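You operate a simulated robot arm through the tools that you are given. There is no shell and no other tool.

The job below is to be done with a simulated robot arm. You get a single attempt, and the scene is never put back.

## Task
Check the coater's heat knob at 100, 140 and 120 C, in that order.
Fine: heater on; wait till the display shows each mark; leave it running at 120; gap knob, latch and carriage stay.

Only the result counts: the job must be done as asked and must still hold three seconds after the hand-in. Knocking over, shifting, dropping, spilling or breaking anything else fails it.

## Robot
A 6-joint arm with a two-finger parallel gripper, fixed in place. Base frame: the origin is on the floor under the middle of its stand, x ahead of it, y to its left, z up; the work surface is at about z = 860. Units: mm, degrees, N and s.
With the tool pointing down near the work surface it reaches from about 240 to 640 mm from the base axis. Its first joint turns from -66.0 to 66.0 degrees. Payload 2.7 kg.
The TCP is the grasp point between the finger pads, 23 mm short of the fingertips. In the tool frame z runs along the fingers and y along their closing line. Largest opening 94 mm; finger width 38, thickness 10; the body of the gripper, 54 by 96 mm, starts 39 mm behind the TCP.
Orientation is that of the tool frame in the base frame, as a unit quaternion [x, y, z, w]. With the fingers straight down and closing along the base's y, the tool's x points along the base's -x, its y along +y and its z along -z.

## Interface
- The arm moves only by the tool play_rows. Its argument "increments" is a list of rows, each a list of 7 numbers: the shift along the tool's x, y, z in mm, then the turn, a rotation vector about the tool's x, y, z in degrees, then the finger opening in mm, from 0 to 94. In form: [[dx, dy, dz, rx, ry, rz, hand], ...]. A call has 1 to 20 rows; each row is the pose to reach, as a shift and turn from the pose commanded when the call began, along the tool's axes at that moment. A row lasts 0.2 s, in which the tool goes at most 50 mm and 8.6 degrees; a call with a longer step from one row to the next is refused whole, and so is a gripper value outside its range. A pose out of reach is approached as far as the arm can. The call stops where the force on the tool passes 40 N (or 10 N more than at its start, if that is more) or the arm is blocked; 0.2 s more then pass. The fingers move at their own pace (about 45 mm/s each) and stop on an object; they squeeze with about 21 N. The grip force told is the motor's: it shows also when the fingers shut on nothing. Time passes only in rows, and 0.2 s behind the last, so rows that repeat a pose let the fingers close. The reply holds the time, the measured pose of the TCP, the force on the tool along the base axes, the opening and the grip force, in the units named above and with some noise, with the torque about the TCP (base axes, N m) and any sound that the robot's microphone picked up.
- Cameras (640 x 400 px; columns grow to the right, rows downward): "scene" is fixed at [83.8, -435.3, 1410.6]; the picture's right is [0.71, -0.70, 0.00], its down [-0.37, -0.37, -0.85] and it looks along [0.60, 0.61, -0.52] (base axes); focal length 269 px, centre (320, 200). "wrist" rides on the gripper at [86, 16, -75] in the tool frame; the picture's right is [-0.18, 0.98, 0.00], its down [-0.58, -0.11, -0.81] and it looks along [-0.79, -0.15, 0.59] (tool axes); focal length 243 px, centre (320, 200). There is no depth. A picture from a camera that has moved, and an enlarged one, comes with that camera's place and axes in the base frame and with its lens.
- grab_frame(camera): a new picture of that camera. The clock stands still meanwhile.
- close_up(camera, box): a new picture of the part [left, top, right, bottom] of that camera's present view, enlarged. The clock stands still meanwhile.
- hand_in(): hands the job in; it is judged then, once.

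Places have to be worked out from the pictures, the camera data and where the tool is seen. Open the gripper and draw the arm clear of the work before you hand the job in, unless the task says otherwise.

The tools are called after "Call:" by a JSON object that holds its "fn" and its "kwargs". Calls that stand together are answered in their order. play_rows: Moves the arm, as the interface text tells. Its arguments: {"type":"object","properties":{"increments":{"type":"array","items":{"type":"array","items":{"type":"number"}}}},"required":["increments"]} The other tools are called the same way: grab_frame (camera) takes a picture; close_up (camera, box) takes an enlarged picture of a part of a camera's view; hand_in () hands the job in.

At the start:

```text
clock: 0.0
ee_pos: [328.9, -93.8, 1197.6]
tcp_rot: [0.001, 1.0, 0.0, 0.001]
contact_force: [0.4, -0.6, 1.0]
wrist_torque: [-0.01, 0.0, -0.03]
grip_width: 93.9
gripper_force: 0.0
```

scene: 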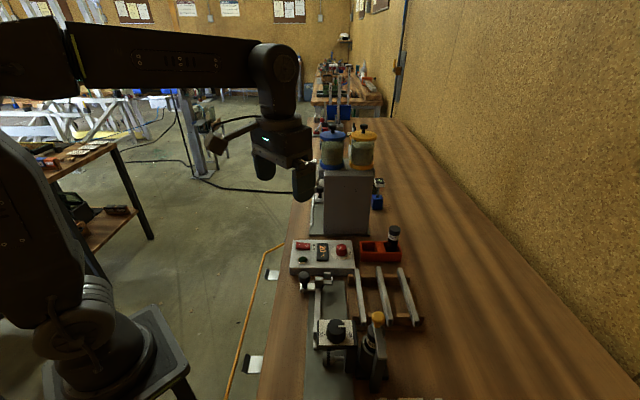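
wrist: 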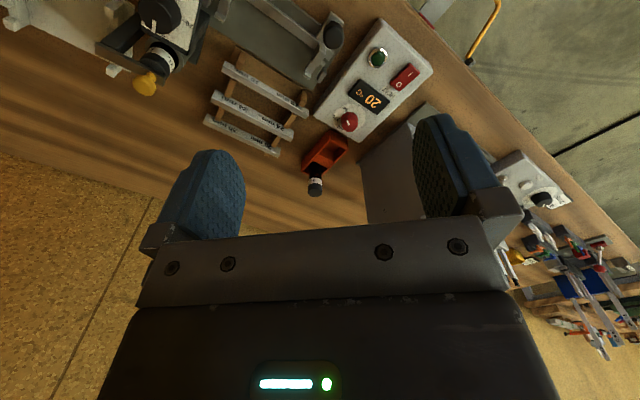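

I see a control box with a display reading 20 °C, a rocker switch, red and green knobs/buttons, and other knobs nearby. I'll take close-ups to identify each part before moving.

Call:
{"fn": "close_up", "kwargs": {"camera": "scene", "box": [270, 220, 430, 320]}}

Call:
{"fn": "close_up", "kwargs": {"camera": "scene", "box": [280, 300, 440, 400]}}

Call:
{"fn": "close_up", "kwargs": {"camera": "wrist", "box": [290, 0, 450, 100]}}

Call:
{"fn": "close_up", "kwargs": {"camera": "wrist", "box": [80, 0, 240, 100]}}

Call:
{"fn": "close_up", "kwargs": {"camera": "wrist", "box": [480, 140, 640, 240]}}

Call:
{"fn": "close_up", "kwargs": {"camera": "scene", "box": [270, 110, 430, 210]}}

```text
4.00 times, centred on (350, 270) of scene
camera zoom: at [83.8, -435.3, 1410.6], right [0.71, -0.7, 0.0], down [-0.37, -0.37, -0.85], along [0.6, 0.61, -0.52], focal length 1076 px, centre (200, -80)
```

zoom: 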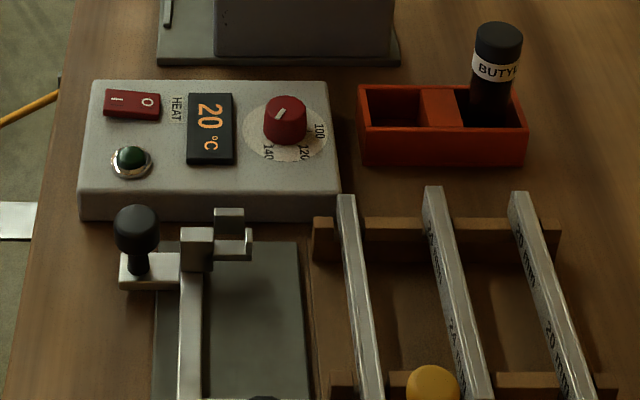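

```text
4.00 times, centred on (360, 350) of scene
camera zoom: at [83.8, -435.3, 1410.6], right [0.71, -0.7, 0.0], down [-0.37, -0.37, -0.85], along [0.6, 0.61, -0.52], focal length 1076 px, centre (160, -400)
```

zoom: 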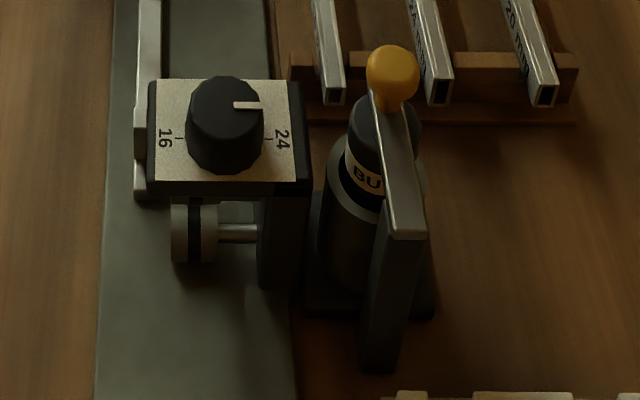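

```text
4.00 times, centred on (370, 50) of wrist
camera zoom: at [243.7, -78.5, 1273.3], right [0.19, 0.98, 0.0], down [0.58, -0.11, 0.81], along [0.79, -0.15, -0.59], focal length 970 px, centre (120, 800)
```

zoom: 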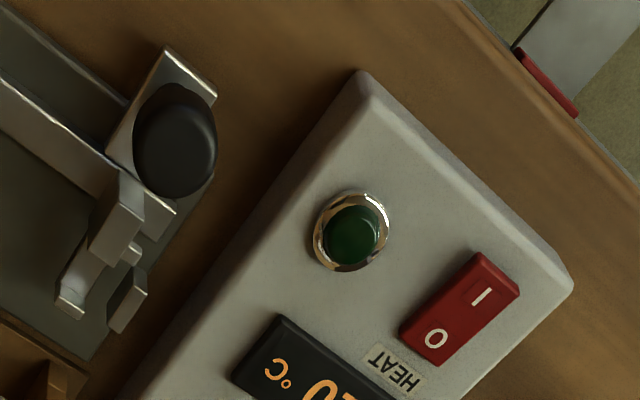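

```text
4.00 times, centred on (160, 50) of wrist
camera zoom: at [243.7, -78.5, 1273.3], right [0.19, 0.98, 0.0], down [0.58, -0.11, 0.81], along [0.79, -0.15, -0.59], focal length 970 px, centre (960, 800)
```

zoom: 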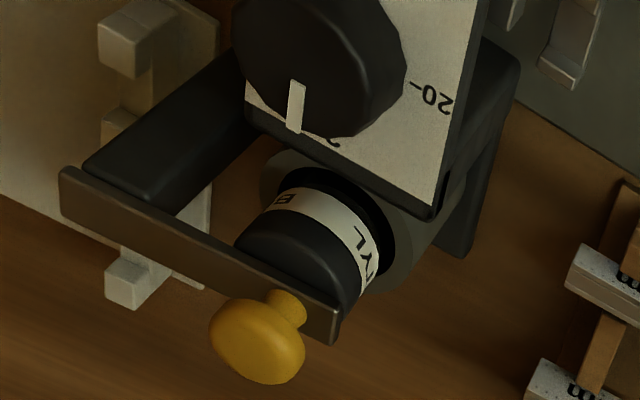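

```text
4.00 times, centred on (560, 190) of wrist
camera zoom: at [243.7, -78.5, 1273.3], right [0.19, 0.98, 0.0], down [0.58, -0.11, 0.81], along [0.79, -0.15, -0.59], focal length 970 px, centre (-640, 240)
```

zoom: 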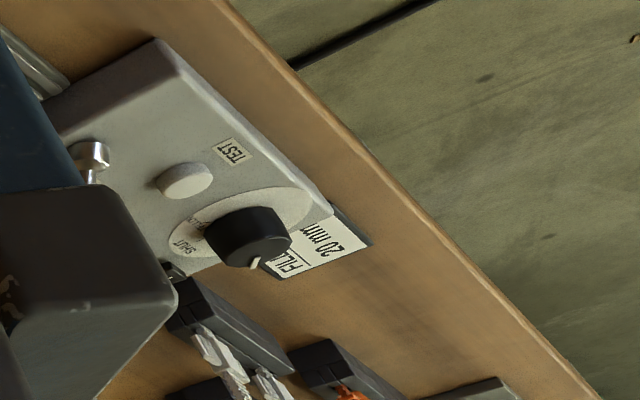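

```text
4.00 times, centred on (350, 160) of scene
camera zoom: at [83.8, -435.3, 1410.6], right [0.71, -0.7, 0.0], down [-0.37, -0.37, -0.85], along [0.6, 0.61, -0.52], focal length 1076 px, centre (200, 360)
```

zoom: 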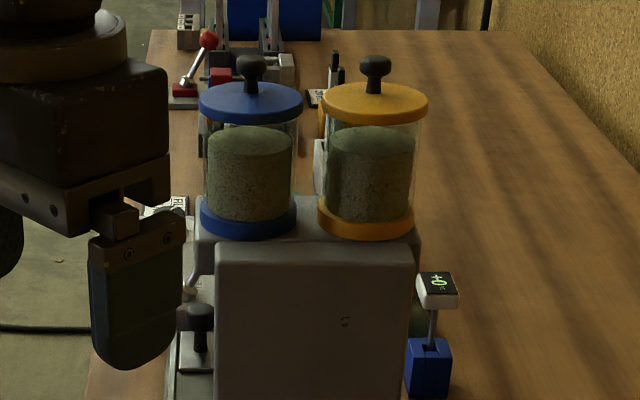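

The box, with the red dial knob and red HEAT rocker, sits at roughly (440–510, -40) and is turned about 45° to the base. I'll move the hand nearer, staying high, so the wrist camera gives better measurements.

Call:
{"fn": "play_rows", "kwargs": {"increments": [[-18, 8, 30, 0, 0, 0, 94], [-36, 16, 60, 0, 0, 0, 94], [-54, 24, 90, 0, 0, 0, 94], [-71, 34, 118, 0, 0, 0, 94], [-71, 34, 118, 0, 0, 0, 94]]}}

Call:
{"fn": "grab_frame", "kwargs": {"camera": "wrist"}}

Call:
{"fn": "grab_frame", "kwargs": {"camera": "scene"}}

```text
clock: 1.2
ee_pos: [400.6, -61.2, 1080.8]
tcp_rot: [0.0, 1.0, 0.0, 0.001]
contact_force: [0.0, 0.6, -0.2]
wrist_torque: [0.05, 0.0, 0.02]
grip_width: 94.1
gripper_force: 0.0
```

```text
taken
camera wrist: at [315.0, -44.2, 1154.3], right [0.19, 0.98, 0.0], down [0.58, -0.11, 0.81], along [0.79, -0.15, -0.59], focal length 243 px, centre (320, 200)
```

wrist: 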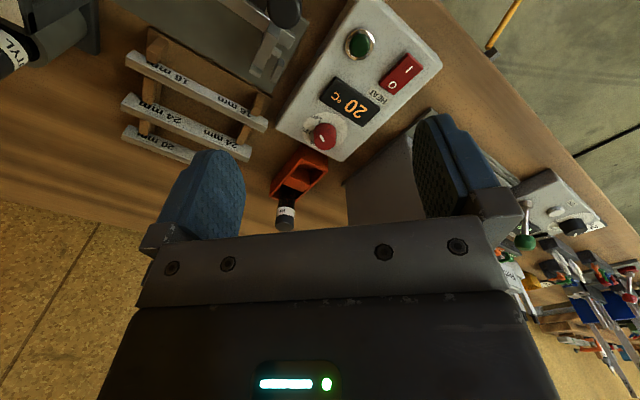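

```text
taken
```

scene: 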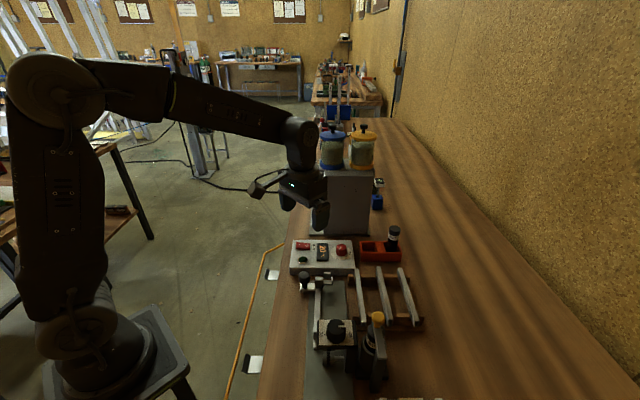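

The box is clearly in the wrist view now. I'll zoom in on the knob and dial, and on the rocker.

Call:
{"fn": "close_up", "kwargs": {"camera": "wrist", "box": [280, 80, 400, 155]}}

Call:
{"fn": "close_up", "kwargs": {"camera": "wrist", "box": [330, 20, 450, 95]}}

Call:
{"fn": "close_up", "kwargs": {"camera": "scene", "box": [280, 230, 376, 290]}}

```text
5.33 times, centred on (340, 118) of wrist
camera zoom: at [315.0, -44.2, 1154.3], right [0.19, 0.98, 0.0], down [0.58, -0.11, 0.81], along [0.79, -0.15, -0.59], focal length 1294 px, centre (213, 640)
```

zoom: 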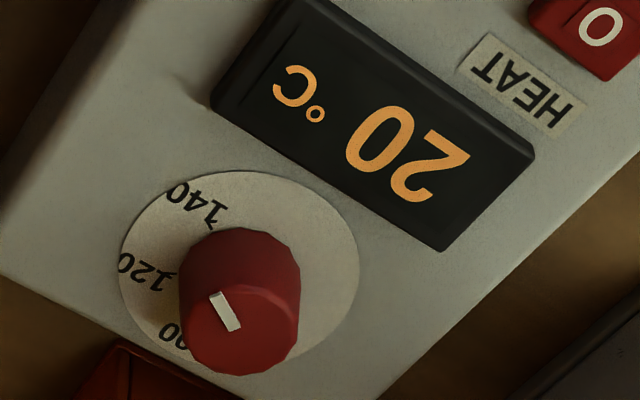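

```text
5.33 times, centred on (390, 58) of wrist
camera zoom: at [315.0, -44.2, 1154.3], right [0.19, 0.98, 0.0], down [0.58, -0.11, 0.81], along [0.79, -0.15, -0.59], focal length 1294 px, centre (-53, 960)
```

zoom: 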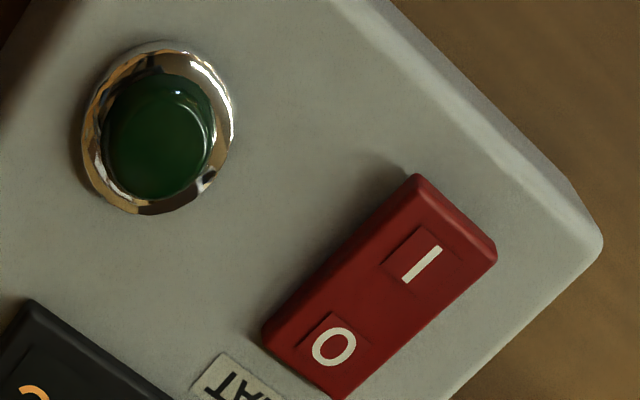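

```text
6.67 times, centred on (328, 260) of scene
camera zoom: at [83.8, -435.3, 1410.6], right [0.71, -0.7, 0.0], down [-0.37, -0.37, -0.85], along [0.6, 0.61, -0.52], focal length 1793 px, centre (267, -200)
```

zoom: 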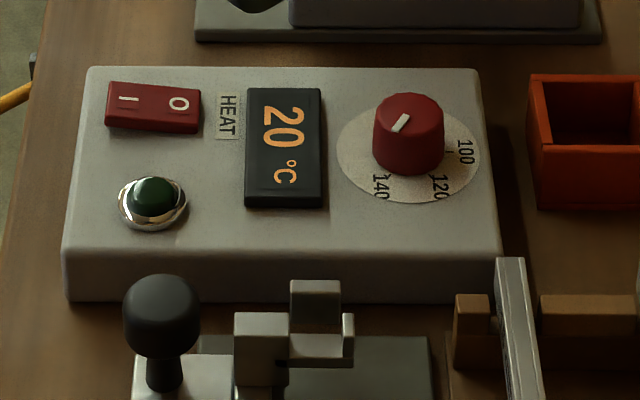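

The pointer seems to sit near 140, with the marks about 60° apart and running clockwise as they rise; the rocker has its I side at the outer end. I'll hover above the knob for a sideways baseline and a sharper fix.

Call:
{"fn": "play_rows", "kwargs": {"increments": [[-36, -7, 13, 0, 0, 0, 94], [-72, -14, 27, 0, 0, 0, 94], [-107, -21, 40, 0, 0, 0, 94], [-107, -21, 40, 0, 0, 0, 94]]}}

Call:
{"fn": "grab_frame", "kwargs": {"camera": "wrist"}}

Call:
{"fn": "grab_frame", "kwargs": {"camera": "scene"}}

```text
clock: 2.2
ee_pos: [507.4, -81.0, 1041.1]
tcp_rot: [0.001, 1.0, 0.0, -0.001]
contact_force: [-0.5, 0.1, 0.4]
wrist_torque: [0.01, 0.02, -0.03]
grip_width: 94.0
gripper_force: 0.0
```

```text
taken
camera wrist: at [422.2, -65.3, 1115.4], right [0.19, 0.98, 0.0], down [0.58, -0.11, 0.81], along [0.79, -0.15, -0.59], focal length 243 px, centre (320, 200)
```

wrist: 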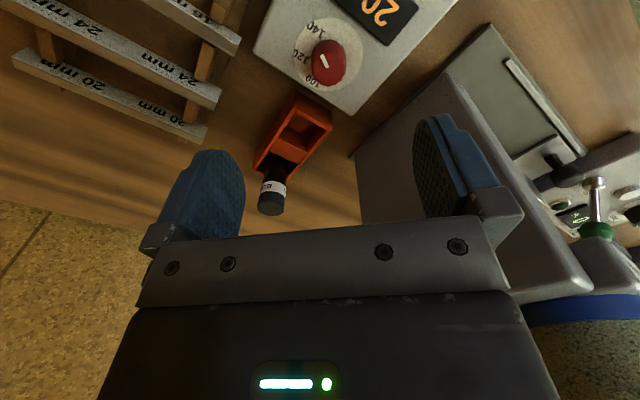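

```text
taken
```

scene: 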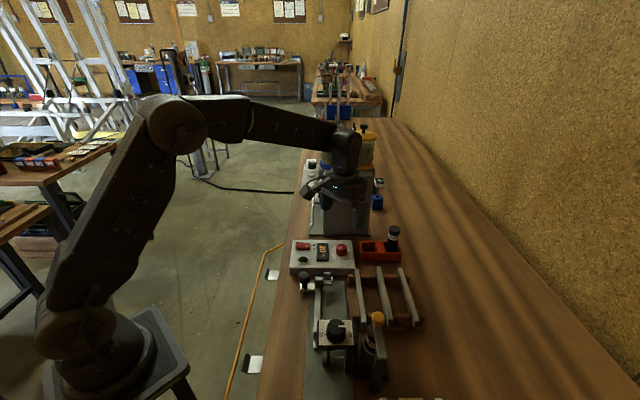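

Call:
{"fn": "close_up", "kwargs": {"camera": "wrist", "box": [265, 10, 393, 90]}}

Call:
{"fn": "close_up", "kwargs": {"camera": "scene", "box": [320, 235, 368, 265]}}

```text
5.00 times, centred on (329, 50) of wrist
camera zoom: at [422.2, -65.3, 1115.4], right [0.19, 0.98, 0.0], down [0.58, -0.11, 0.81], along [0.79, -0.15, -0.59], focal length 1213 px, centre (275, 950)
```

zoom: 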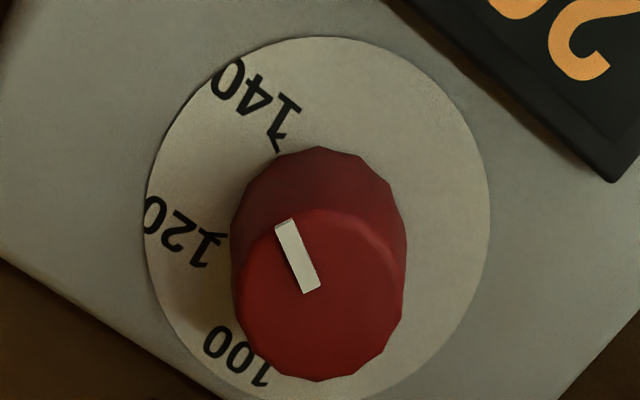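

```text
13.33 times, centred on (344, 250) of scene
camera zoom: at [83.8, -435.3, 1410.6], right [0.71, -0.7, 0.0], down [-0.37, -0.37, -0.85], along [0.6, 0.61, -0.52], focal length 3587 px, centre (0, -467)
```

zoom: 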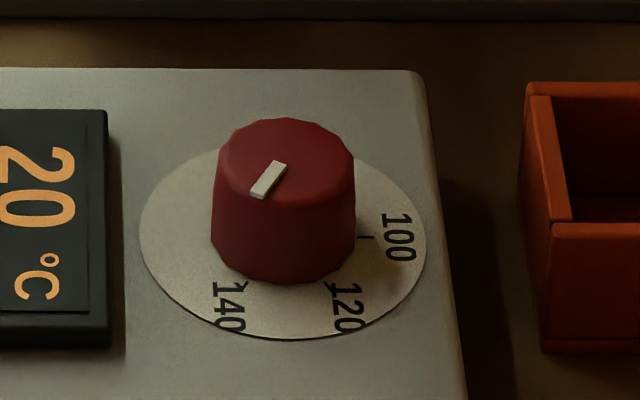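

Combining the two cameras puts the knob centre at about (516, -76). Its top is near z 918, the panel near 895, and it is about 29 mm across with the pointer at ~140. I'll centre above it, yaw 60° clockwise for the turn down to 100, and part-close the fingers while still high.

Call:
{"fn": "play_rows", "kwargs": {"increments": [[-3, 2, 0, 0, 0, 8.5, 60], [-6, 4, 0, 0, 0, 17, 50], [-8.9, 5.2, 0, 0, 0, 25.5, 46], [-8.9, 5.2, 10, 0, 0, 34, 46], [-8.9, 5.2, 20, 0, 0, 42.5, 46], [-8.9, 5.2, 30, 0, 0, 51, 46], [-8.9, 5.2, 40, 0, 0, 59.5, 46], [-8.9, 5.2, 50, 0, 0, 60, 46], [-8.9, 5.2, 50, 0, 0, 60, 46]]}}

Call:
{"fn": "grab_frame", "kwargs": {"camera": "wrist"}}

Call:
{"fn": "close_up", "kwargs": {"camera": "scene", "box": [288, 200, 400, 270]}}

```text
clock: 4.2
ee_pos: [516.6, -76.3, 990.1]
tcp_rot: [0.501, 0.866, 0.0, 0.0]
contact_force: [1.1, -0.1, 0.2]
wrist_torque: [-0.01, -0.03, -0.02]
grip_width: 46.1
gripper_force: 0.1
```

```text
taken
camera wrist: at [488.3, 6.2, 1065.4], right [0.94, 0.33, 0.0], down [0.19, -0.56, 0.81], along [0.27, -0.76, -0.59], focal length 243 px, centre (320, 200)
```

wrist: 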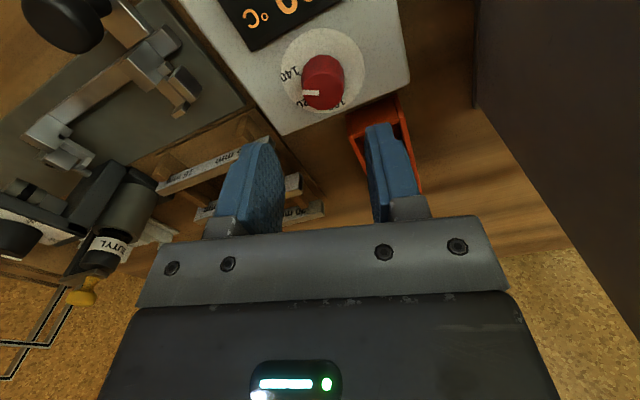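

```text
5.71 times, centred on (344, 235) of scene
camera zoom: at [83.8, -435.3, 1410.6], right [0.71, -0.7, 0.0], down [-0.37, -0.37, -0.85], along [0.6, 0.61, -0.52], focal length 1537 px, centre (183, 0)
```

zoom: 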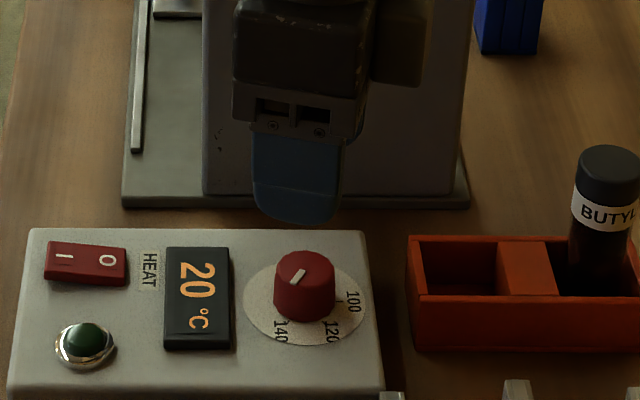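

The rotated view gives a second, different sight-line to the knob. I'll zoom in to refine its centre and height.

Call:
{"fn": "close_up", "kwargs": {"camera": "wrist", "box": [260, 20, 388, 100]}}

```text
5.00 times, centred on (324, 60) of wrist
camera zoom: at [488.3, 6.2, 1065.4], right [0.94, 0.33, 0.0], down [0.19, -0.56, 0.81], along [0.27, -0.76, -0.59], focal length 1213 px, centre (300, 900)
```

zoom: 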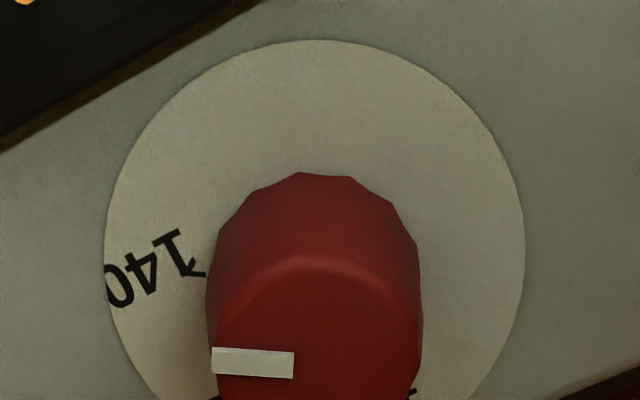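

These two wrist sight-lines agree on a dial centre near (517.5, -75.3) and a panel height near 890. I'll lower the open fingers round the knob to TCP z ≈ 930 and check from the side.

Call:
{"fn": "play_rows", "kwargs": {"increments": [[0.4, 1.3, 20, 0, 0, 0, 46], [0.4, 1.3, 40, 0, 0, 0, 46], [0.4, 1.3, 50, 0, 0, 0, 46], [0.4, 1.3, 60, 0, 0, 0, 46], [0.4, 1.3, 60, 0, 0, 0, 46]]}}

Call:
{"fn": "close_up", "kwargs": {"camera": "scene", "box": [304, 220, 384, 270]}}

Call:
{"fn": "grab_frame", "kwargs": {"camera": "wrist"}}

```text
clock: 5.4
ee_pos: [517.8, -75.2, 930.2]
tcp_rot: [0.5, 0.866, 0.001, 0.0]
contact_force: [0.2, 0.5, -0.1]
wrist_torque: [0.0, 0.01, 0.0]
grip_width: 45.8
gripper_force: 0.0
```

```text
8.00 times, centred on (344, 245) of scene
camera zoom: at [83.8, -435.3, 1410.6], right [0.71, -0.7, 0.0], down [-0.37, -0.37, -0.85], along [0.6, 0.61, -0.52], focal length 2152 px, centre (128, -160)
```

zoom: 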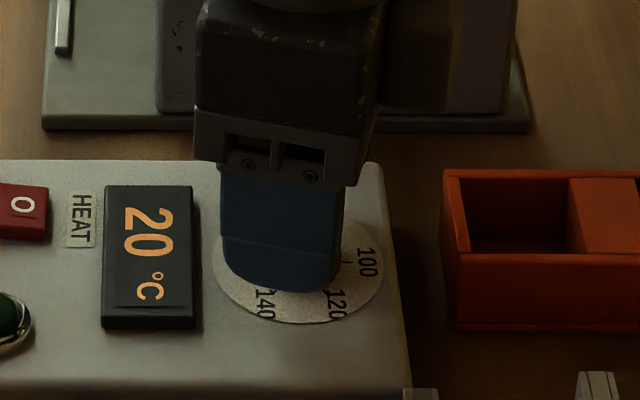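

```text
taken
camera wrist: at [489.5, 7.4, 1005.4], right [0.94, 0.33, 0.0], down [0.19, -0.56, 0.81], along [0.27, -0.76, -0.59], focal length 243 px, centre (320, 200)
```

wrist: 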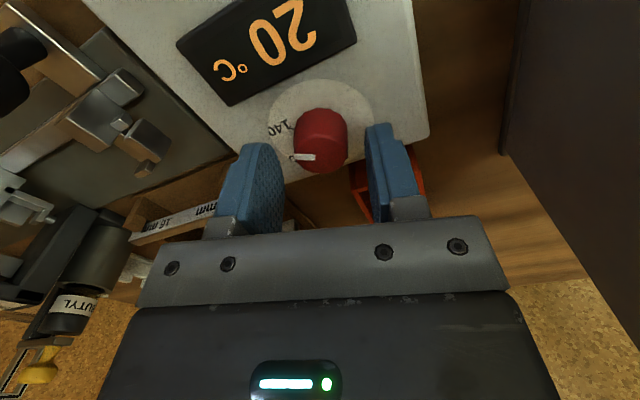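

The knob looks centred between the fingers. I'll zoom to judge the fingertip height against the knob top.

Call:
{"fn": "close_up", "kwargs": {"camera": "wrist", "box": [200, 70, 440, 220]}}

```text
2.67 times, centred on (320, 145) of wrist
camera zoom: at [489.5, 7.4, 1005.4], right [0.94, 0.33, 0.0], down [0.19, -0.56, 0.81], along [0.27, -0.76, -0.59], focal length 647 px, centre (320, 347)
```

zoom: 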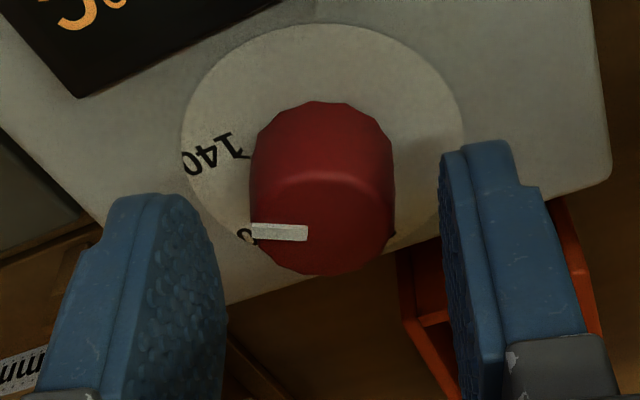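

Tips are at about z 907, the knob top at about 912 and the panel at about 890. I'll go 10 mm lower, keeping the tips clear of the panel, then close gently on the knob.

Call:
{"fn": "play_rows", "kwargs": {"increments": [[0.3, 0.7, 5, 0, 0, 0, 46], [0.3, 0.7, 10, 0, 0, 0, 46], [0.3, 0.7, 10, 0, 0, 0, 46], [0.3, 0.7, 10, 0, 0, 0, 38], [0.3, 0.7, 10, 0, 0, 0, 33], [0.3, 0.7, 10, 0, 0, 0, 20], [0.3, 0.7, 10, 0, 0, 0, 20], [0.3, 0.7, 10, 0, 0, 0, 20]]}}

Call:
{"fn": "close_up", "kwargs": {"camera": "wrist", "box": [200, 70, 440, 220]}}

```text
clock: 7.2
ee_pos: [517.4, -74.1, 920.7]
tcp_rot: [0.5, 0.866, 0.001, 0.0]
contact_force: [-1.9, 0.8, 0.3]
wrist_torque: [-0.12, -0.01, 0.01]
grip_width: 27.9
gripper_force: 45.2
```

```text
2.67 times, centred on (320, 145) of wrist
camera zoom: at [489.7, 8.1, 995.6], right [0.94, 0.33, 0.0], down [0.2, -0.56, 0.81], along [0.27, -0.76, -0.59], focal length 647 px, centre (320, 347)
```

zoom: 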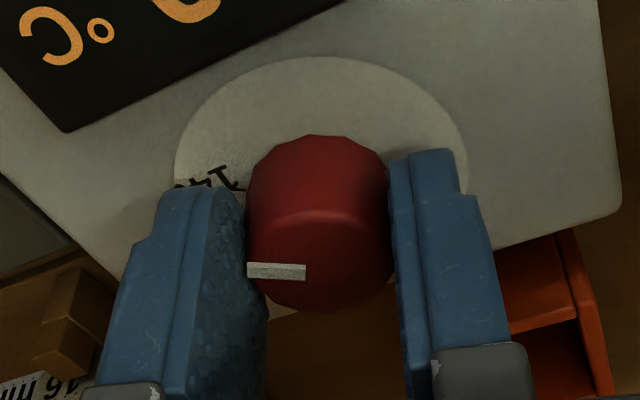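

Gripped at 28 mm with almost no side force, so it's well centred. The pointer is at azimuth ~194.5°, so I'll turn it 120° counter-clockwise to bring it to the 100 mark (azimuth ~315°).

Call:
{"fn": "play_rows", "kwargs": {"increments": [[0, 0, 0, 0, 0, -8, 20], [0, 0, 0, 0, 0, -16, 20], [0, 0, 0, 0, 0, -24, 20], [0, 0, 0, 0, 0, -32, 20], [0, 0, 0, 0, 0, -40, 20], [0, 0, 0, 0, 0, -48, 20], [0, 0, 0, 0, 0, -56, 20], [0, 0, 0, 0, 0, -64, 20], [0, 0, 0, 0, 0, -72, 20], [0, 0, 0, 0, 0, -80, 20], [0, 0, 0, 0, 0, -88, 20], [0, 0, 0, 0, 0, -96, 20], [0, 0, 0, 0, 0, -104, 20], [0, 0, 0, 0, 0, -112, 20], [0, 0, 0, 0, 0, -120, 20], [0, 0, 0, 0, 0, -120, 20]]}}

Call:
{"fn": "close_up", "kwargs": {"camera": "wrist", "box": [200, 70, 440, 220]}}

Call:
{"fn": "close_up", "kwargs": {"camera": "scene", "box": [304, 220, 384, 270]}}

```text
clock: 10.6
ee_pos: [517.5, -75.7, 920.9]
tcp_rot: [-0.501, 0.866, -0.001, 0.001]
contact_force: [-7.4, -22.7, 2.6]
wrist_torque: [-0.58, 0.16, -0.03]
grip_width: 28.0
gripper_force: 44.7
```

```text
2.67 times, centred on (320, 145) of wrist
camera zoom: at [461.4, -143.8, 995.6], right [-0.76, 0.65, 0.0], down [0.38, 0.45, 0.81], along [0.53, 0.61, -0.59], focal length 647 px, centre (320, 347)
```

zoom: 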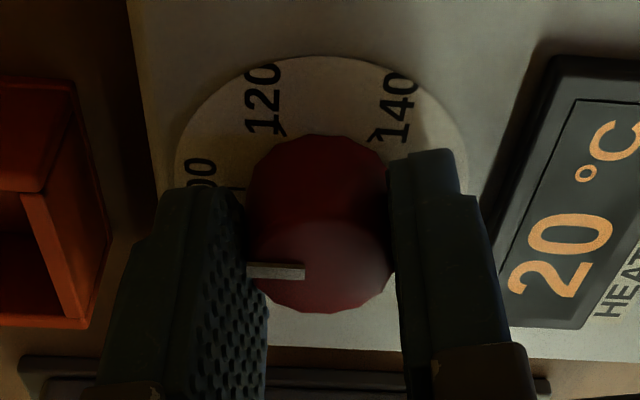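

```text
8.00 times, centred on (344, 245) of scene
camera zoom: at [83.6, -435.8, 1410.5], right [0.71, -0.7, 0.0], down [-0.37, -0.37, -0.85], along [0.6, 0.61, -0.52], focal length 2152 px, centre (128, -160)
```

zoom: 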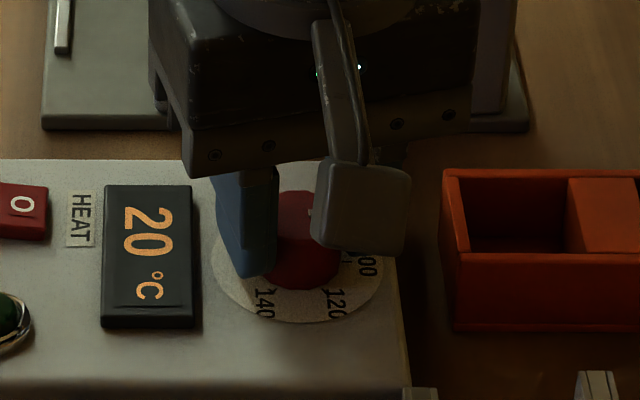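

The knob turned with the hand without slip, with the pointer now at azimuth ~315°. The -23 N side force implies the true axis is nearer (517.9, -74.9). I'll open slightly, rise straight up and yaw back to look at the pointer.

Call:
{"fn": "play_rows", "kwargs": {"increments": [[0, 0, 0, 0, 0, 0, 36], [0, 0, 0, 0, 0, 0, 36], [0, 0, -10, 0, 0, 0, 36], [0, 0, -30, 0, 0, 0, 36], [0, 0, -60, 0, 0, 0, 36], [0, 0, -100, 0, 0, 0, 36], [0, 0, -100, 0, 0, 8.5, 36], [0, 0, -100, 0, 0, 17, 36], [0, 0, -100, 0, 0, 25.5, 36], [0, 0, -100, 0, 0, 34, 36], [0, 0, -100, 0, 0, 42.5, 36], [0, 0, -100, 0, 0, 51, 36], [0, 0, -100, 0, 0, 59.5, 36], [0, 0, -100, 0, 0, 60, 36]]}}

Call:
{"fn": "close_up", "kwargs": {"camera": "scene", "box": [320, 235, 368, 265]}}

Call:
{"fn": "grab_frame", "kwargs": {"camera": "wrist"}}

```text
clock: 13.6
ee_pos: [518.0, -74.0, 1019.9]
tcp_rot: [0.002, 1.0, 0.0, 0.001]
contact_force: [0.2, 0.3, -0.7]
wrist_torque: [0.01, 0.01, -0.01]
grip_width: 35.9
gripper_force: 0.1
```

```text
13.33 times, centred on (344, 250) of scene
camera zoom: at [83.8, -435.3, 1410.6], right [0.71, -0.7, 0.0], down [-0.37, -0.37, -0.85], along [0.6, 0.61, -0.52], focal length 3587 px, centre (0, -467)
```

zoom: 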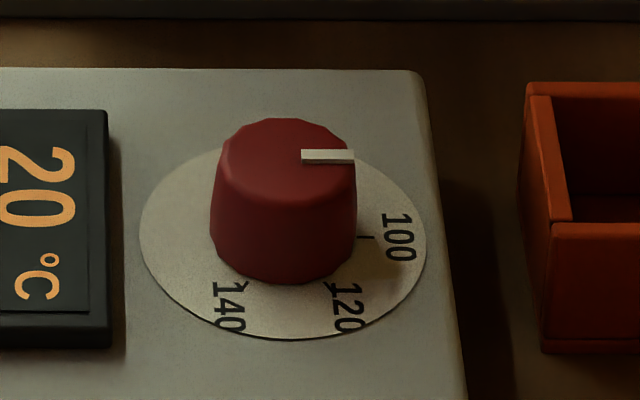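

```text
taken
camera wrist: at [432.4, -58.3, 1095.4], right [0.19, 0.98, 0.0], down [0.58, -0.11, 0.81], along [0.79, -0.15, -0.59], focal length 243 px, centre (320, 200)
```

wrist: 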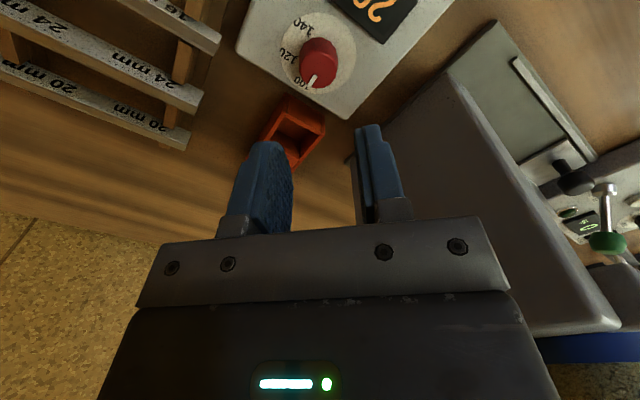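

The pointer now lies level with the 100 tick. Next is the HEAT rocker, whose "I" end I place near (452, 24). I'll close the fingers and hover above it, yawed 45° so the tips only cover that end.

Call:
{"fn": "play_rows", "kwargs": {"increments": [[12, 17, 0, 0, 0, -8, 20], [24, 34, 0, 0, 0, -16, 0], [36, 51, 0, 0, 0, -24, 0], [48, 68, 0, 0, 0, -32, 0], [60, 85, 10, 0, 0, -40, 0], [67, 99, 20, 0, 0, -45, 0], [67, 99, 20, 0, 0, -45, 0]]}}

Call:
{"fn": "grab_frame", "kwargs": {"camera": "wrist"}}

Call:
{"fn": "close_up", "kwargs": {"camera": "scene", "box": [272, 200, 384, 270]}}

```text
clock: 15.2
ee_pos: [449.5, 26.7, 1001.6]
tcp_rot: [-0.382, 0.924, 0.001, 0.001]
contact_force: [-0.9, 0.5, -0.3]
wrist_torque: [0.03, 0.01, -0.01]
grip_width: 0.0
gripper_force: 21.6
```

```text
taken
camera wrist: at [378.5, -25.3, 1076.1], right [-0.57, 0.82, 0.0], down [0.49, 0.33, 0.81], along [0.67, 0.46, -0.59], focal length 243 px, centre (320, 200)
```

wrist: 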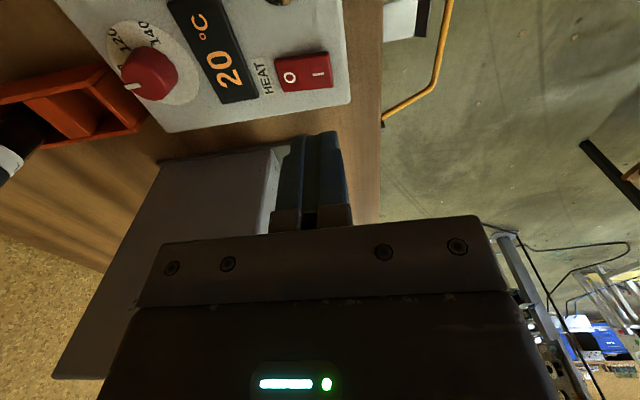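

```text
5.71 times, centred on (328, 235) of scene
camera zoom: at [83.8, -435.3, 1410.6], right [0.71, -0.7, 0.0], down [-0.37, -0.37, -0.85], along [0.6, 0.61, -0.52], focal length 1537 px, centre (274, 0)
```

zoom: 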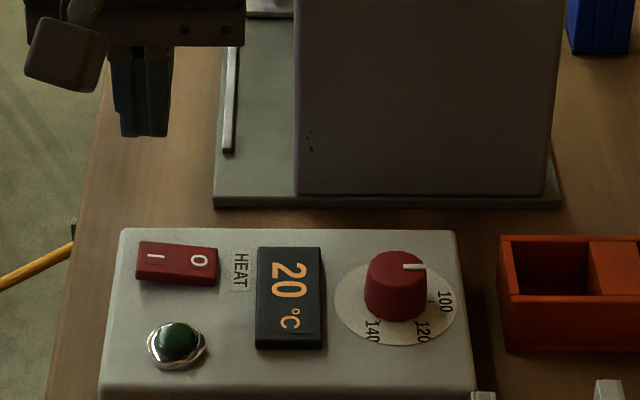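

The new view puts "I" at (451.8, 23), and the closed tips are at about (450, 25), over the I end. I'll descend to TCP z 930 and then ease down in small steps.

Call:
{"fn": "play_rows", "kwargs": {"increments": [[0, 0, 20, 0, 0, 0, 0], [0, 0, 40, 0, 0, 0, 0], [0, 0, 60, 0, 0, 0, 0], [0, 0, 70, 0, 0, 0, 0], [0, 0, 70, 0, 0, 0, 0]]}}

Call:
{"fn": "close_up", "kwargs": {"camera": "scene", "box": [280, 225, 344, 265]}}

Call:
{"fn": "close_up", "kwargs": {"camera": "wrist", "box": [240, 80, 400, 180]}}

```text
clock: 16.4
ee_pos: [450.8, 24.2, 929.9]
tcp_rot: [-0.382, 0.924, 0.0, 0.001]
contact_force: [0.4, -0.2, 0.3]
wrist_torque: [-0.03, -0.03, 0.01]
grip_width: 0.0
gripper_force: 21.1
```

```text
10.00 times, centred on (312, 245) of scene
camera zoom: at [83.8, -435.3, 1410.6], right [0.71, -0.7, 0.0], down [-0.37, -0.37, -0.85], along [0.6, 0.61, -0.52], focal length 2690 px, centre (400, -250)
```

zoom: 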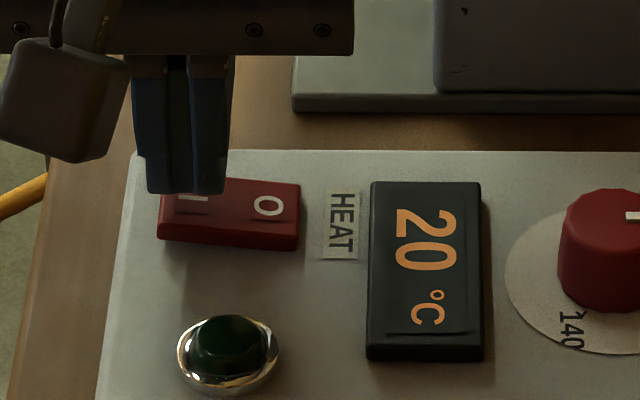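

```text
4.00 times, centred on (320, 130) of wrist
camera zoom: at [379.1, -25.6, 1005.5], right [-0.56, 0.83, 0.0], down [0.49, 0.33, 0.81], along [0.67, 0.46, -0.59], focal length 970 px, centre (320, 480)
```

zoom: 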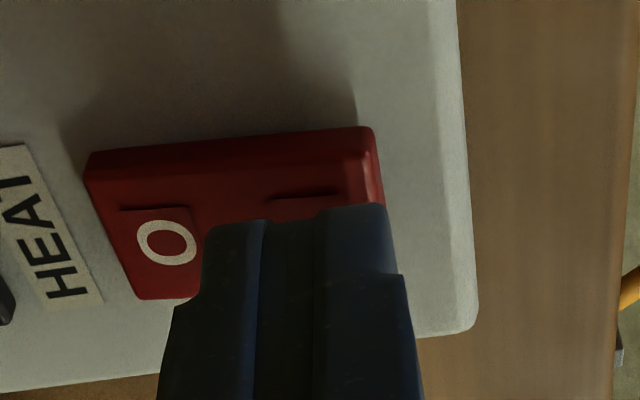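

The tips cover the I half. I'll shift 3 mm further out, then ease down 1 mm per row, watching for the force.

Call:
{"fn": "play_rows", "kwargs": {"increments": [[0, 3, 0, 0, 0, 0, 0], [0, 3, 1, 0, 0, 0, 0], [0, 3, 2, 0, 0, 0, 0], [0, 3, 3, 0, 0, 0, 0], [0, 3, 4, 0, 0, 0, 0], [0, 3, 5, 0, 0, 0, 0]]}}

Call:
{"fn": "close_up", "kwargs": {"camera": "scene", "box": [280, 225, 344, 265]}}

```text
clock: 17.8
ee_pos: [448.8, 26.9, 924.6]
tcp_rot: [-0.381, 0.925, -0.001, 0.001]
contact_force: [0.3, 0.9, 0.5]
wrist_torque: [0.04, -0.01, 0.02]
grip_width: 0.0
gripper_force: 21.1
```

```text
10.00 times, centred on (312, 245) of scene
camera zoom: at [83.8, -435.3, 1410.6], right [0.71, -0.7, 0.0], down [-0.37, -0.37, -0.85], along [0.6, 0.61, -0.52], focal length 2690 px, centre (400, -250)
```

zoom: 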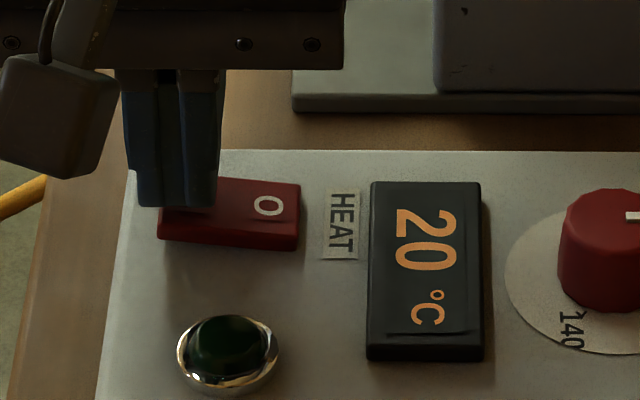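

Still no contact, with the tips at about z 901. I'll continue down slowly.

Call:
{"fn": "play_rows", "kwargs": {"increments": [[0, 0, 0.7, 0, 0, 0, 0], [0, 0, 1.4, 0, 0, 0, 0], [0, 0, 2.1, 0, 0, 0, 0], [0, 0, 2.8, 0, 0, 0, 0], [0, 0, 2.8, 0, 0, 0, 0]]}}

Call:
{"fn": "close_up", "kwargs": {"camera": "scene", "box": [280, 225, 344, 265]}}

```text
clock: 19.0
ee_pos: [448.8, 26.7, 922.2]
tcp_rot: [-0.382, 0.924, 0.0, 0.0]
contact_force: [0.1, 0.2, 0.8]
wrist_torque: [0.01, 0.05, -0.01]
grip_width: 0.4
gripper_force: 21.0
```

```text
10.00 times, centred on (312, 245) of scene
camera zoom: at [83.8, -435.3, 1410.6], right [0.71, -0.7, 0.0], down [-0.37, -0.37, -0.85], along [0.6, 0.61, -0.52], focal length 2690 px, centre (400, -250)
```

zoom: 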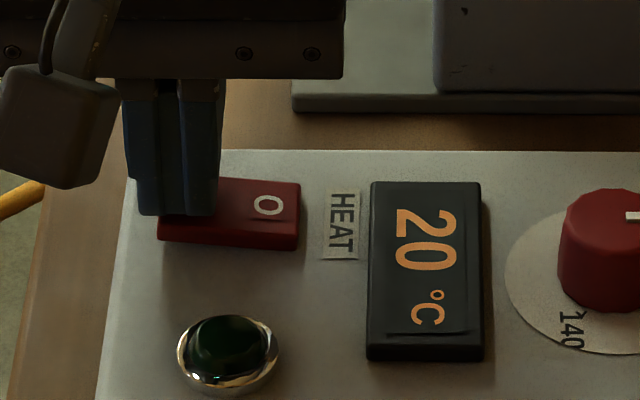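

Tips are at about z 899, still free. Continuing in small steps.

Call:
{"fn": "play_rows", "kwargs": {"increments": [[0, 0, 0.7, 0, 0, 0, 0], [0, 0, 1.4, 0, 0, 0, 0], [0, 0, 2.1, 0, 0, 0, 0], [0, 0, 2.8, 0, 0, 0, 0], [0, 0, 2.8, 0, 0, 0, 0]]}}

Call:
{"fn": "close_up", "kwargs": {"camera": "scene", "box": [280, 225, 344, 265]}}

```text
clock: 20.2
ee_pos: [447.7, 26.0, 920.0]
tcp_rot: [-0.382, 0.924, 0.001, 0.001]
contact_force: [-0.9, 0.9, 2.0]
wrist_torque: [-0.04, 0.05, -0.01]
grip_width: 0.0
gripper_force: 21.1
```

```text
10.00 times, centred on (312, 245) of scene
camera zoom: at [83.8, -435.3, 1410.6], right [0.71, -0.7, 0.0], down [-0.37, -0.37, -0.85], along [0.6, 0.61, -0.52], focal length 2690 px, centre (400, -250)
```

zoom: 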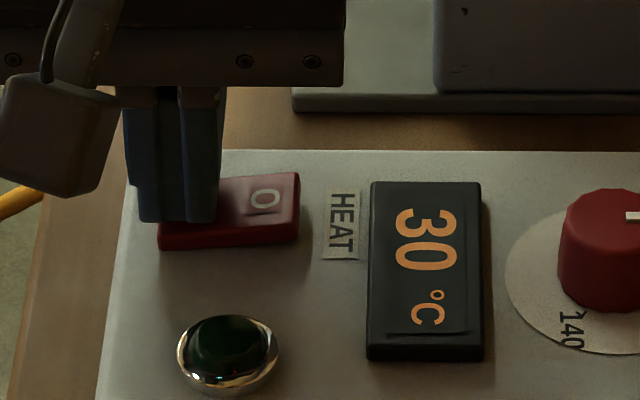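

The rocker flipped to I and the display already reads 30 °C. I'll lift off and go back above the knob, yawed 60° counter-clockwise for the later turn to 140, while it warms towards 100.

Call:
{"fn": "play_rows", "kwargs": {"increments": [[0, 0, -10, 0, 0, 0, 0], [0, 0, -30, 0, 0, 0, 0], [0, 0, -55, 0, 0, 0, 0], [0, 0, -80, 0, 0, 0, 0], [4.6, -24.3, -80, 0, 0, -3, 10], [9.1, -48.6, -80, 0, 0, -6, 36], [13.7, -72.9, -80, 0, 0, -9, 36], [18.2, -97.2, -80, 0, 0, -12, 36], [22.8, -121.5, -80, 0, 0, -15, 36], [22.8, -121.5, -80, 0, 0, -15, 36]]}}

Call:
{"fn": "close_up", "kwargs": {"camera": "scene", "box": [280, 225, 376, 285]}}

```text
clock: 22.4
ee_pos: [518.7, -75.7, 999.9]
tcp_rot: [-0.5, 0.866, 0.0, 0.001]
contact_force: [0.2, 0.2, -0.6]
wrist_torque: [0.02, 0.0, 0.01]
grip_width: 36.0
gripper_force: 0.3
```

```text
6.67 times, centred on (328, 255) of scene
camera zoom: at [83.8, -435.3, 1410.6], right [0.71, -0.7, 0.0], down [-0.37, -0.37, -0.85], along [0.6, 0.61, -0.52], focal length 1793 px, centre (267, -167)
```

zoom: 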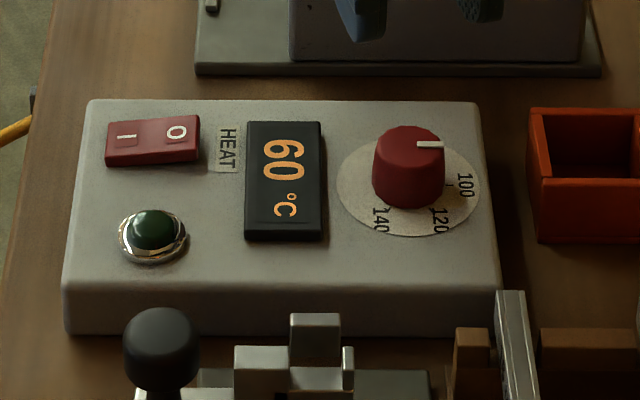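

The display reads 60 °C and is climbing about 13 °C/s. I'll hold the hover and wait.

Call:
{"fn": "play_rows", "kwargs": {"increments": [[0, 0, 0, 0, 0, 0, 36], [0, 0, 0, 0, 0, 0, 36], [0, 0, 0, 0, 0, 0, 36], [0, 0, 0, 0, 0, 0, 36], [0, 0, 0, 0, 0, 0, 36], [0, 0, 0, 0, 0, 0, 36], [0, 0, 0, 0, 0, 0, 36], [0, 0, 0, 0, 0, 0, 36], [0, 0, 0, 0, 0, 0, 36], [0, 0, 0, 0, 0, 0, 36], [0, 0, 0, 0, 0, 0, 36], [0, 0, 0, 0, 0, 0, 36]]}}

Call:
{"fn": "close_up", "kwargs": {"camera": "scene", "box": [280, 225, 376, 285]}}

```text
clock: 25.0
ee_pos: [517.3, -74.4, 999.5]
tcp_rot: [-0.499, 0.866, 0.001, 0.002]
contact_force: [0.1, -0.2, 0.3]
wrist_torque: [0.0, 0.02, 0.02]
grip_width: 36.2
gripper_force: 0.1
```

```text
6.67 times, centred on (328, 255) of scene
camera zoom: at [83.8, -435.3, 1410.6], right [0.71, -0.7, 0.0], down [-0.37, -0.37, -0.85], along [0.6, 0.61, -0.52], focal length 1793 px, centre (267, -167)
```

zoom: 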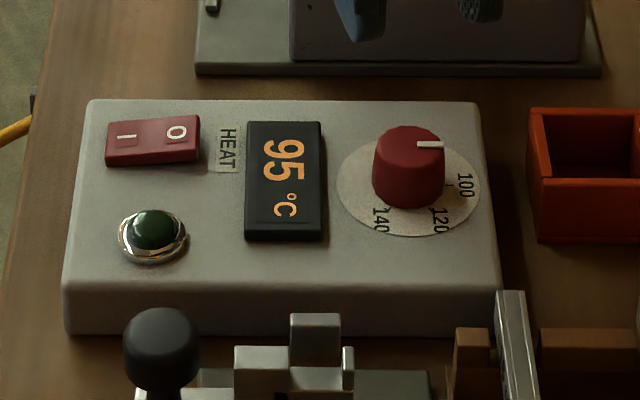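

95 °C and still rising. I'll wait another couple of seconds to see where it settles.

Call:
{"fn": "play_rows", "kwargs": {"increments": [[0, 0, 0, 0, 0, 0, 36], [0, 0, 0, 0, 0, 0, 36], [0, 0, 0, 0, 0, 0, 36], [0, 0, 0, 0, 0, 0, 36], [0, 0, 0, 0, 0, 0, 36], [0, 0, 0, 0, 0, 0, 36], [0, 0, 0, 0, 0, 0, 36], [0, 0, 0, 0, 0, 0, 36], [0, 0, 0, 0, 0, 0, 36], [0, 0, 0, 0, 0, 0, 36]]}}

Call:
{"fn": "close_up", "kwargs": {"camera": "scene", "box": [280, 225, 376, 285]}}

```text
clock: 27.2
ee_pos: [517.6, -74.4, 1000.0]
tcp_rot: [-0.499, 0.866, 0.0, 0.001]
contact_force: [-0.1, 0.5, 1.0]
wrist_torque: [-0.01, -0.02, 0.01]
grip_width: 36.0
gripper_force: 0.1
```

```text
6.67 times, centred on (328, 255) of scene
camera zoom: at [83.8, -435.3, 1410.6], right [0.71, -0.7, 0.0], down [-0.37, -0.37, -0.85], along [0.6, 0.61, -0.52], focal length 1793 px, centre (267, -167)
```

zoom: 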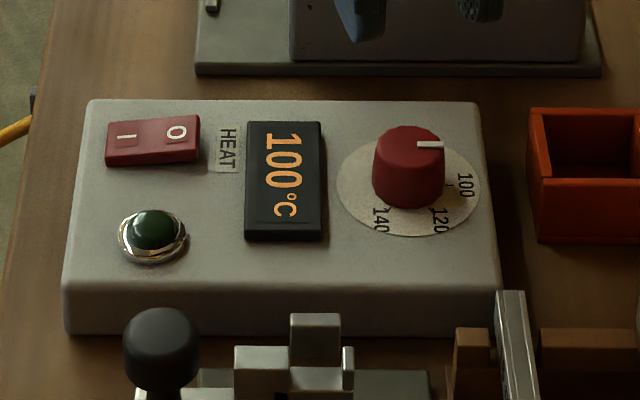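

The display shows 100 °C. I'll hold a few seconds more to confirm it's steady, and check the lamp.

Call:
{"fn": "play_rows", "kwargs": {"increments": [[0, 0, 0, 0, 0, 0, 36], [0, 0, 0, 0, 0, 0, 36], [0, 0, 0, 0, 0, 0, 36], [0, 0, 0, 0, 0, 0, 36], [0, 0, 0, 0, 0, 0, 36], [0, 0, 0, 0, 0, 0, 36], [0, 0, 0, 0, 0, 0, 36], [0, 0, 0, 0, 0, 0, 36], [0, 0, 0, 0, 0, 0, 36], [0, 0, 0, 0, 0, 0, 36], [0, 0, 0, 0, 0, 0, 36], [0, 0, 0, 0, 0, 0, 36], [0, 0, 0, 0, 0, 0, 36], [0, 0, 0, 0, 0, 0, 36], [0, 0, 0, 0, 0, 0, 36]]}}

Call:
{"fn": "close_up", "kwargs": {"camera": "scene", "box": [280, 225, 376, 285]}}

```text
clock: 30.4
ee_pos: [518.5, -75.0, 1001.0]
tcp_rot: [-0.499, 0.866, 0.0, 0.0]
contact_force: [0.3, -0.6, 0.0]
wrist_torque: [-0.02, 0.02, -0.01]
grip_width: 36.1
gripper_force: 0.0
```

```text
6.67 times, centred on (328, 255) of scene
camera zoom: at [83.8, -435.3, 1410.6], right [0.71, -0.7, 0.0], down [-0.37, -0.37, -0.85], along [0.6, 0.61, -0.52], focal length 1793 px, centre (267, -167)
```

zoom: 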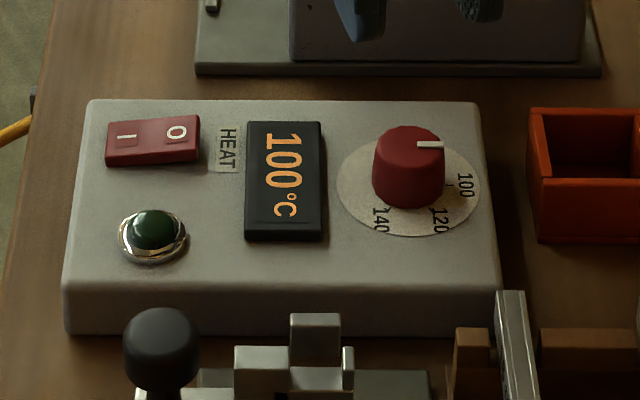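

Steady at 100 °C. I'll lower over the knob, now using the corrected centre (517.9, -74.9), and grip it.

Call:
{"fn": "play_rows", "kwargs": {"increments": [[0, 0, 20, 0, 0, 0, 40], [0, 0, 40, 0, 0, 0, 40], [0, 0, 55, 0, 0, 0, 40], [0, 0, 62, 0, 0, 0, 40], [0, 0, 68, 0, 0, 0, 40], [0, 0, 74, 0, 0, 0, 40], [0, 0, 79, 0, 0, 0, 40], [0, 0, 79, 0, 0, 0, 34], [0, 0, 79, 0, 0, 0, 20], [0, 0, 79, 0, 0, 0, 20], [0, 0, 79, 0, 0, 0, 20]]}}

Call:
{"fn": "close_up", "kwargs": {"camera": "wrist", "box": [200, 70, 440, 220]}}

Call:
{"fn": "close_up", "kwargs": {"camera": "scene", "box": [280, 225, 376, 285]}}

```text
clock: 32.8
ee_pos: [518.8, -75.9, 921.9]
tcp_rot: [-0.499, 0.867, 0.0, 0.001]
contact_force: [-2.9, 0.0, -1.6]
wrist_torque: [0.1, -0.09, 0.02]
grip_width: 27.9
gripper_force: 44.9
```

```text
2.67 times, centred on (320, 145) of wrist
camera zoom: at [462.3, -142.6, 995.9], right [-0.76, 0.65, 0.0], down [0.39, 0.45, 0.81], along [0.53, 0.61, -0.59], focal length 647 px, centre (320, 347)
```

zoom: 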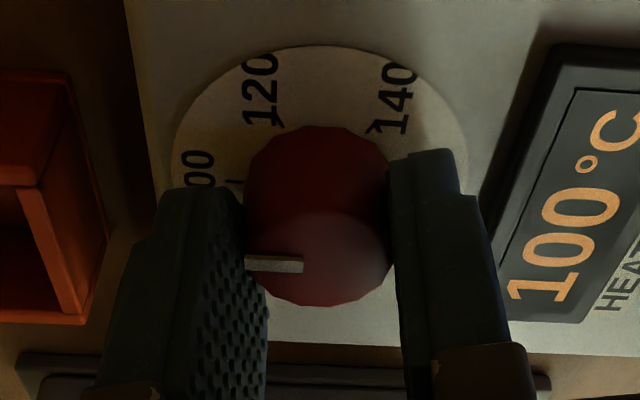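

```text
6.67 times, centred on (328, 255) of scene
camera zoom: at [83.8, -435.3, 1410.6], right [0.71, -0.7, 0.0], down [-0.37, -0.37, -0.85], along [0.6, 0.61, -0.52], focal length 1793 px, centre (267, -167)
```

zoom: 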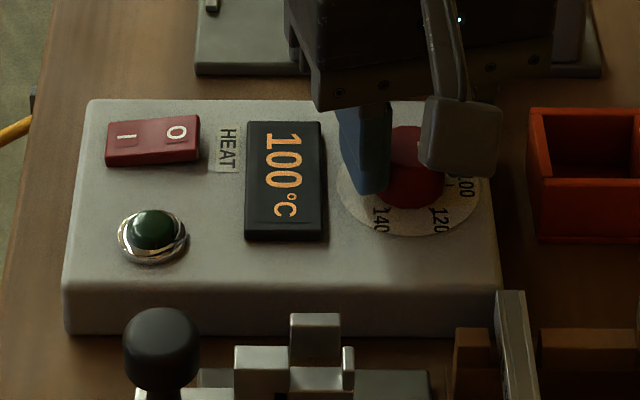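

Gripped at 27.9 mm with low side force, and the display still shows 100. I'll turn 120° clockwise to 140.

Call:
{"fn": "play_rows", "kwargs": {"increments": [[0, 0, 0, 0, 0, 8, 20], [0, 0, 0, 0, 0, 16, 20], [0, 0, 0, 0, 0, 24, 20], [0, 0, 0, 0, 0, 32, 20], [0, 0, 0, 0, 0, 40, 20], [0, 0, 0, 0, 0, 48, 20], [0, 0, 0, 0, 0, 56, 20], [0, 0, 0, 0, 0, 64, 20], [0, 0, 0, 0, 0, 72, 20], [0, 0, 0, 0, 0, 80, 20], [0, 0, 0, 0, 0, 88, 20], [0, 0, 0, 0, 0, 96, 20], [0, 0, 0, 0, 0, 104, 20], [0, 0, 0, 0, 0, 112, 20], [0, 0, 0, 0, 0, 119.5, 20], [0, 0, 0, 0, 0, 120, 20]]}}

Call:
{"fn": "close_up", "kwargs": {"camera": "wrist", "box": [200, 70, 440, 220]}}

Call:
{"fn": "close_up", "kwargs": {"camera": "scene", "box": [280, 225, 376, 285]}}

```text
clock: 36.2
ee_pos: [518.3, -76.7, 921.0]
tcp_rot: [0.502, 0.865, 0.0, -0.001]
contact_force: [1.1, -8.8, -5.3]
wrist_torque: [-0.93, -0.3, 0.1]
grip_width: 27.8
gripper_force: 44.9
```

```text
2.67 times, centred on (320, 145) of wrist
camera zoom: at [490.7, 6.7, 996.0], right [0.94, 0.33, 0.0], down [0.19, -0.56, 0.81], along [0.27, -0.76, -0.59], focal length 647 px, centre (320, 347)
```

zoom: 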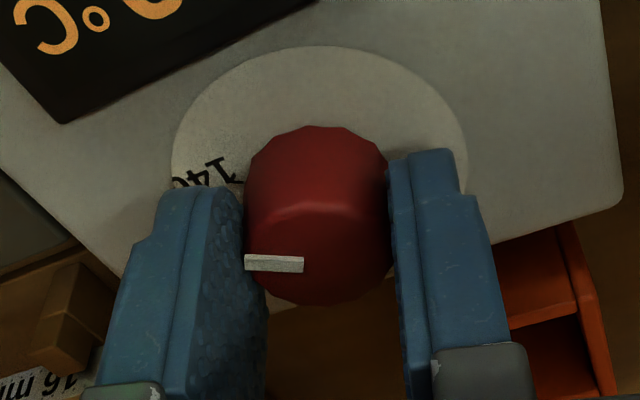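

```text
6.67 times, centred on (328, 255) of scene
camera zoom: at [83.9, -435.5, 1410.5], right [0.71, -0.7, 0.0], down [-0.37, -0.37, -0.85], along [0.6, 0.61, -0.52], focal length 1793 px, centre (267, -167)
```

zoom: 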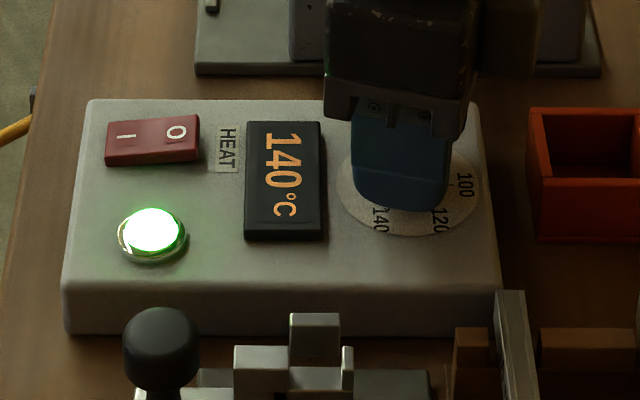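

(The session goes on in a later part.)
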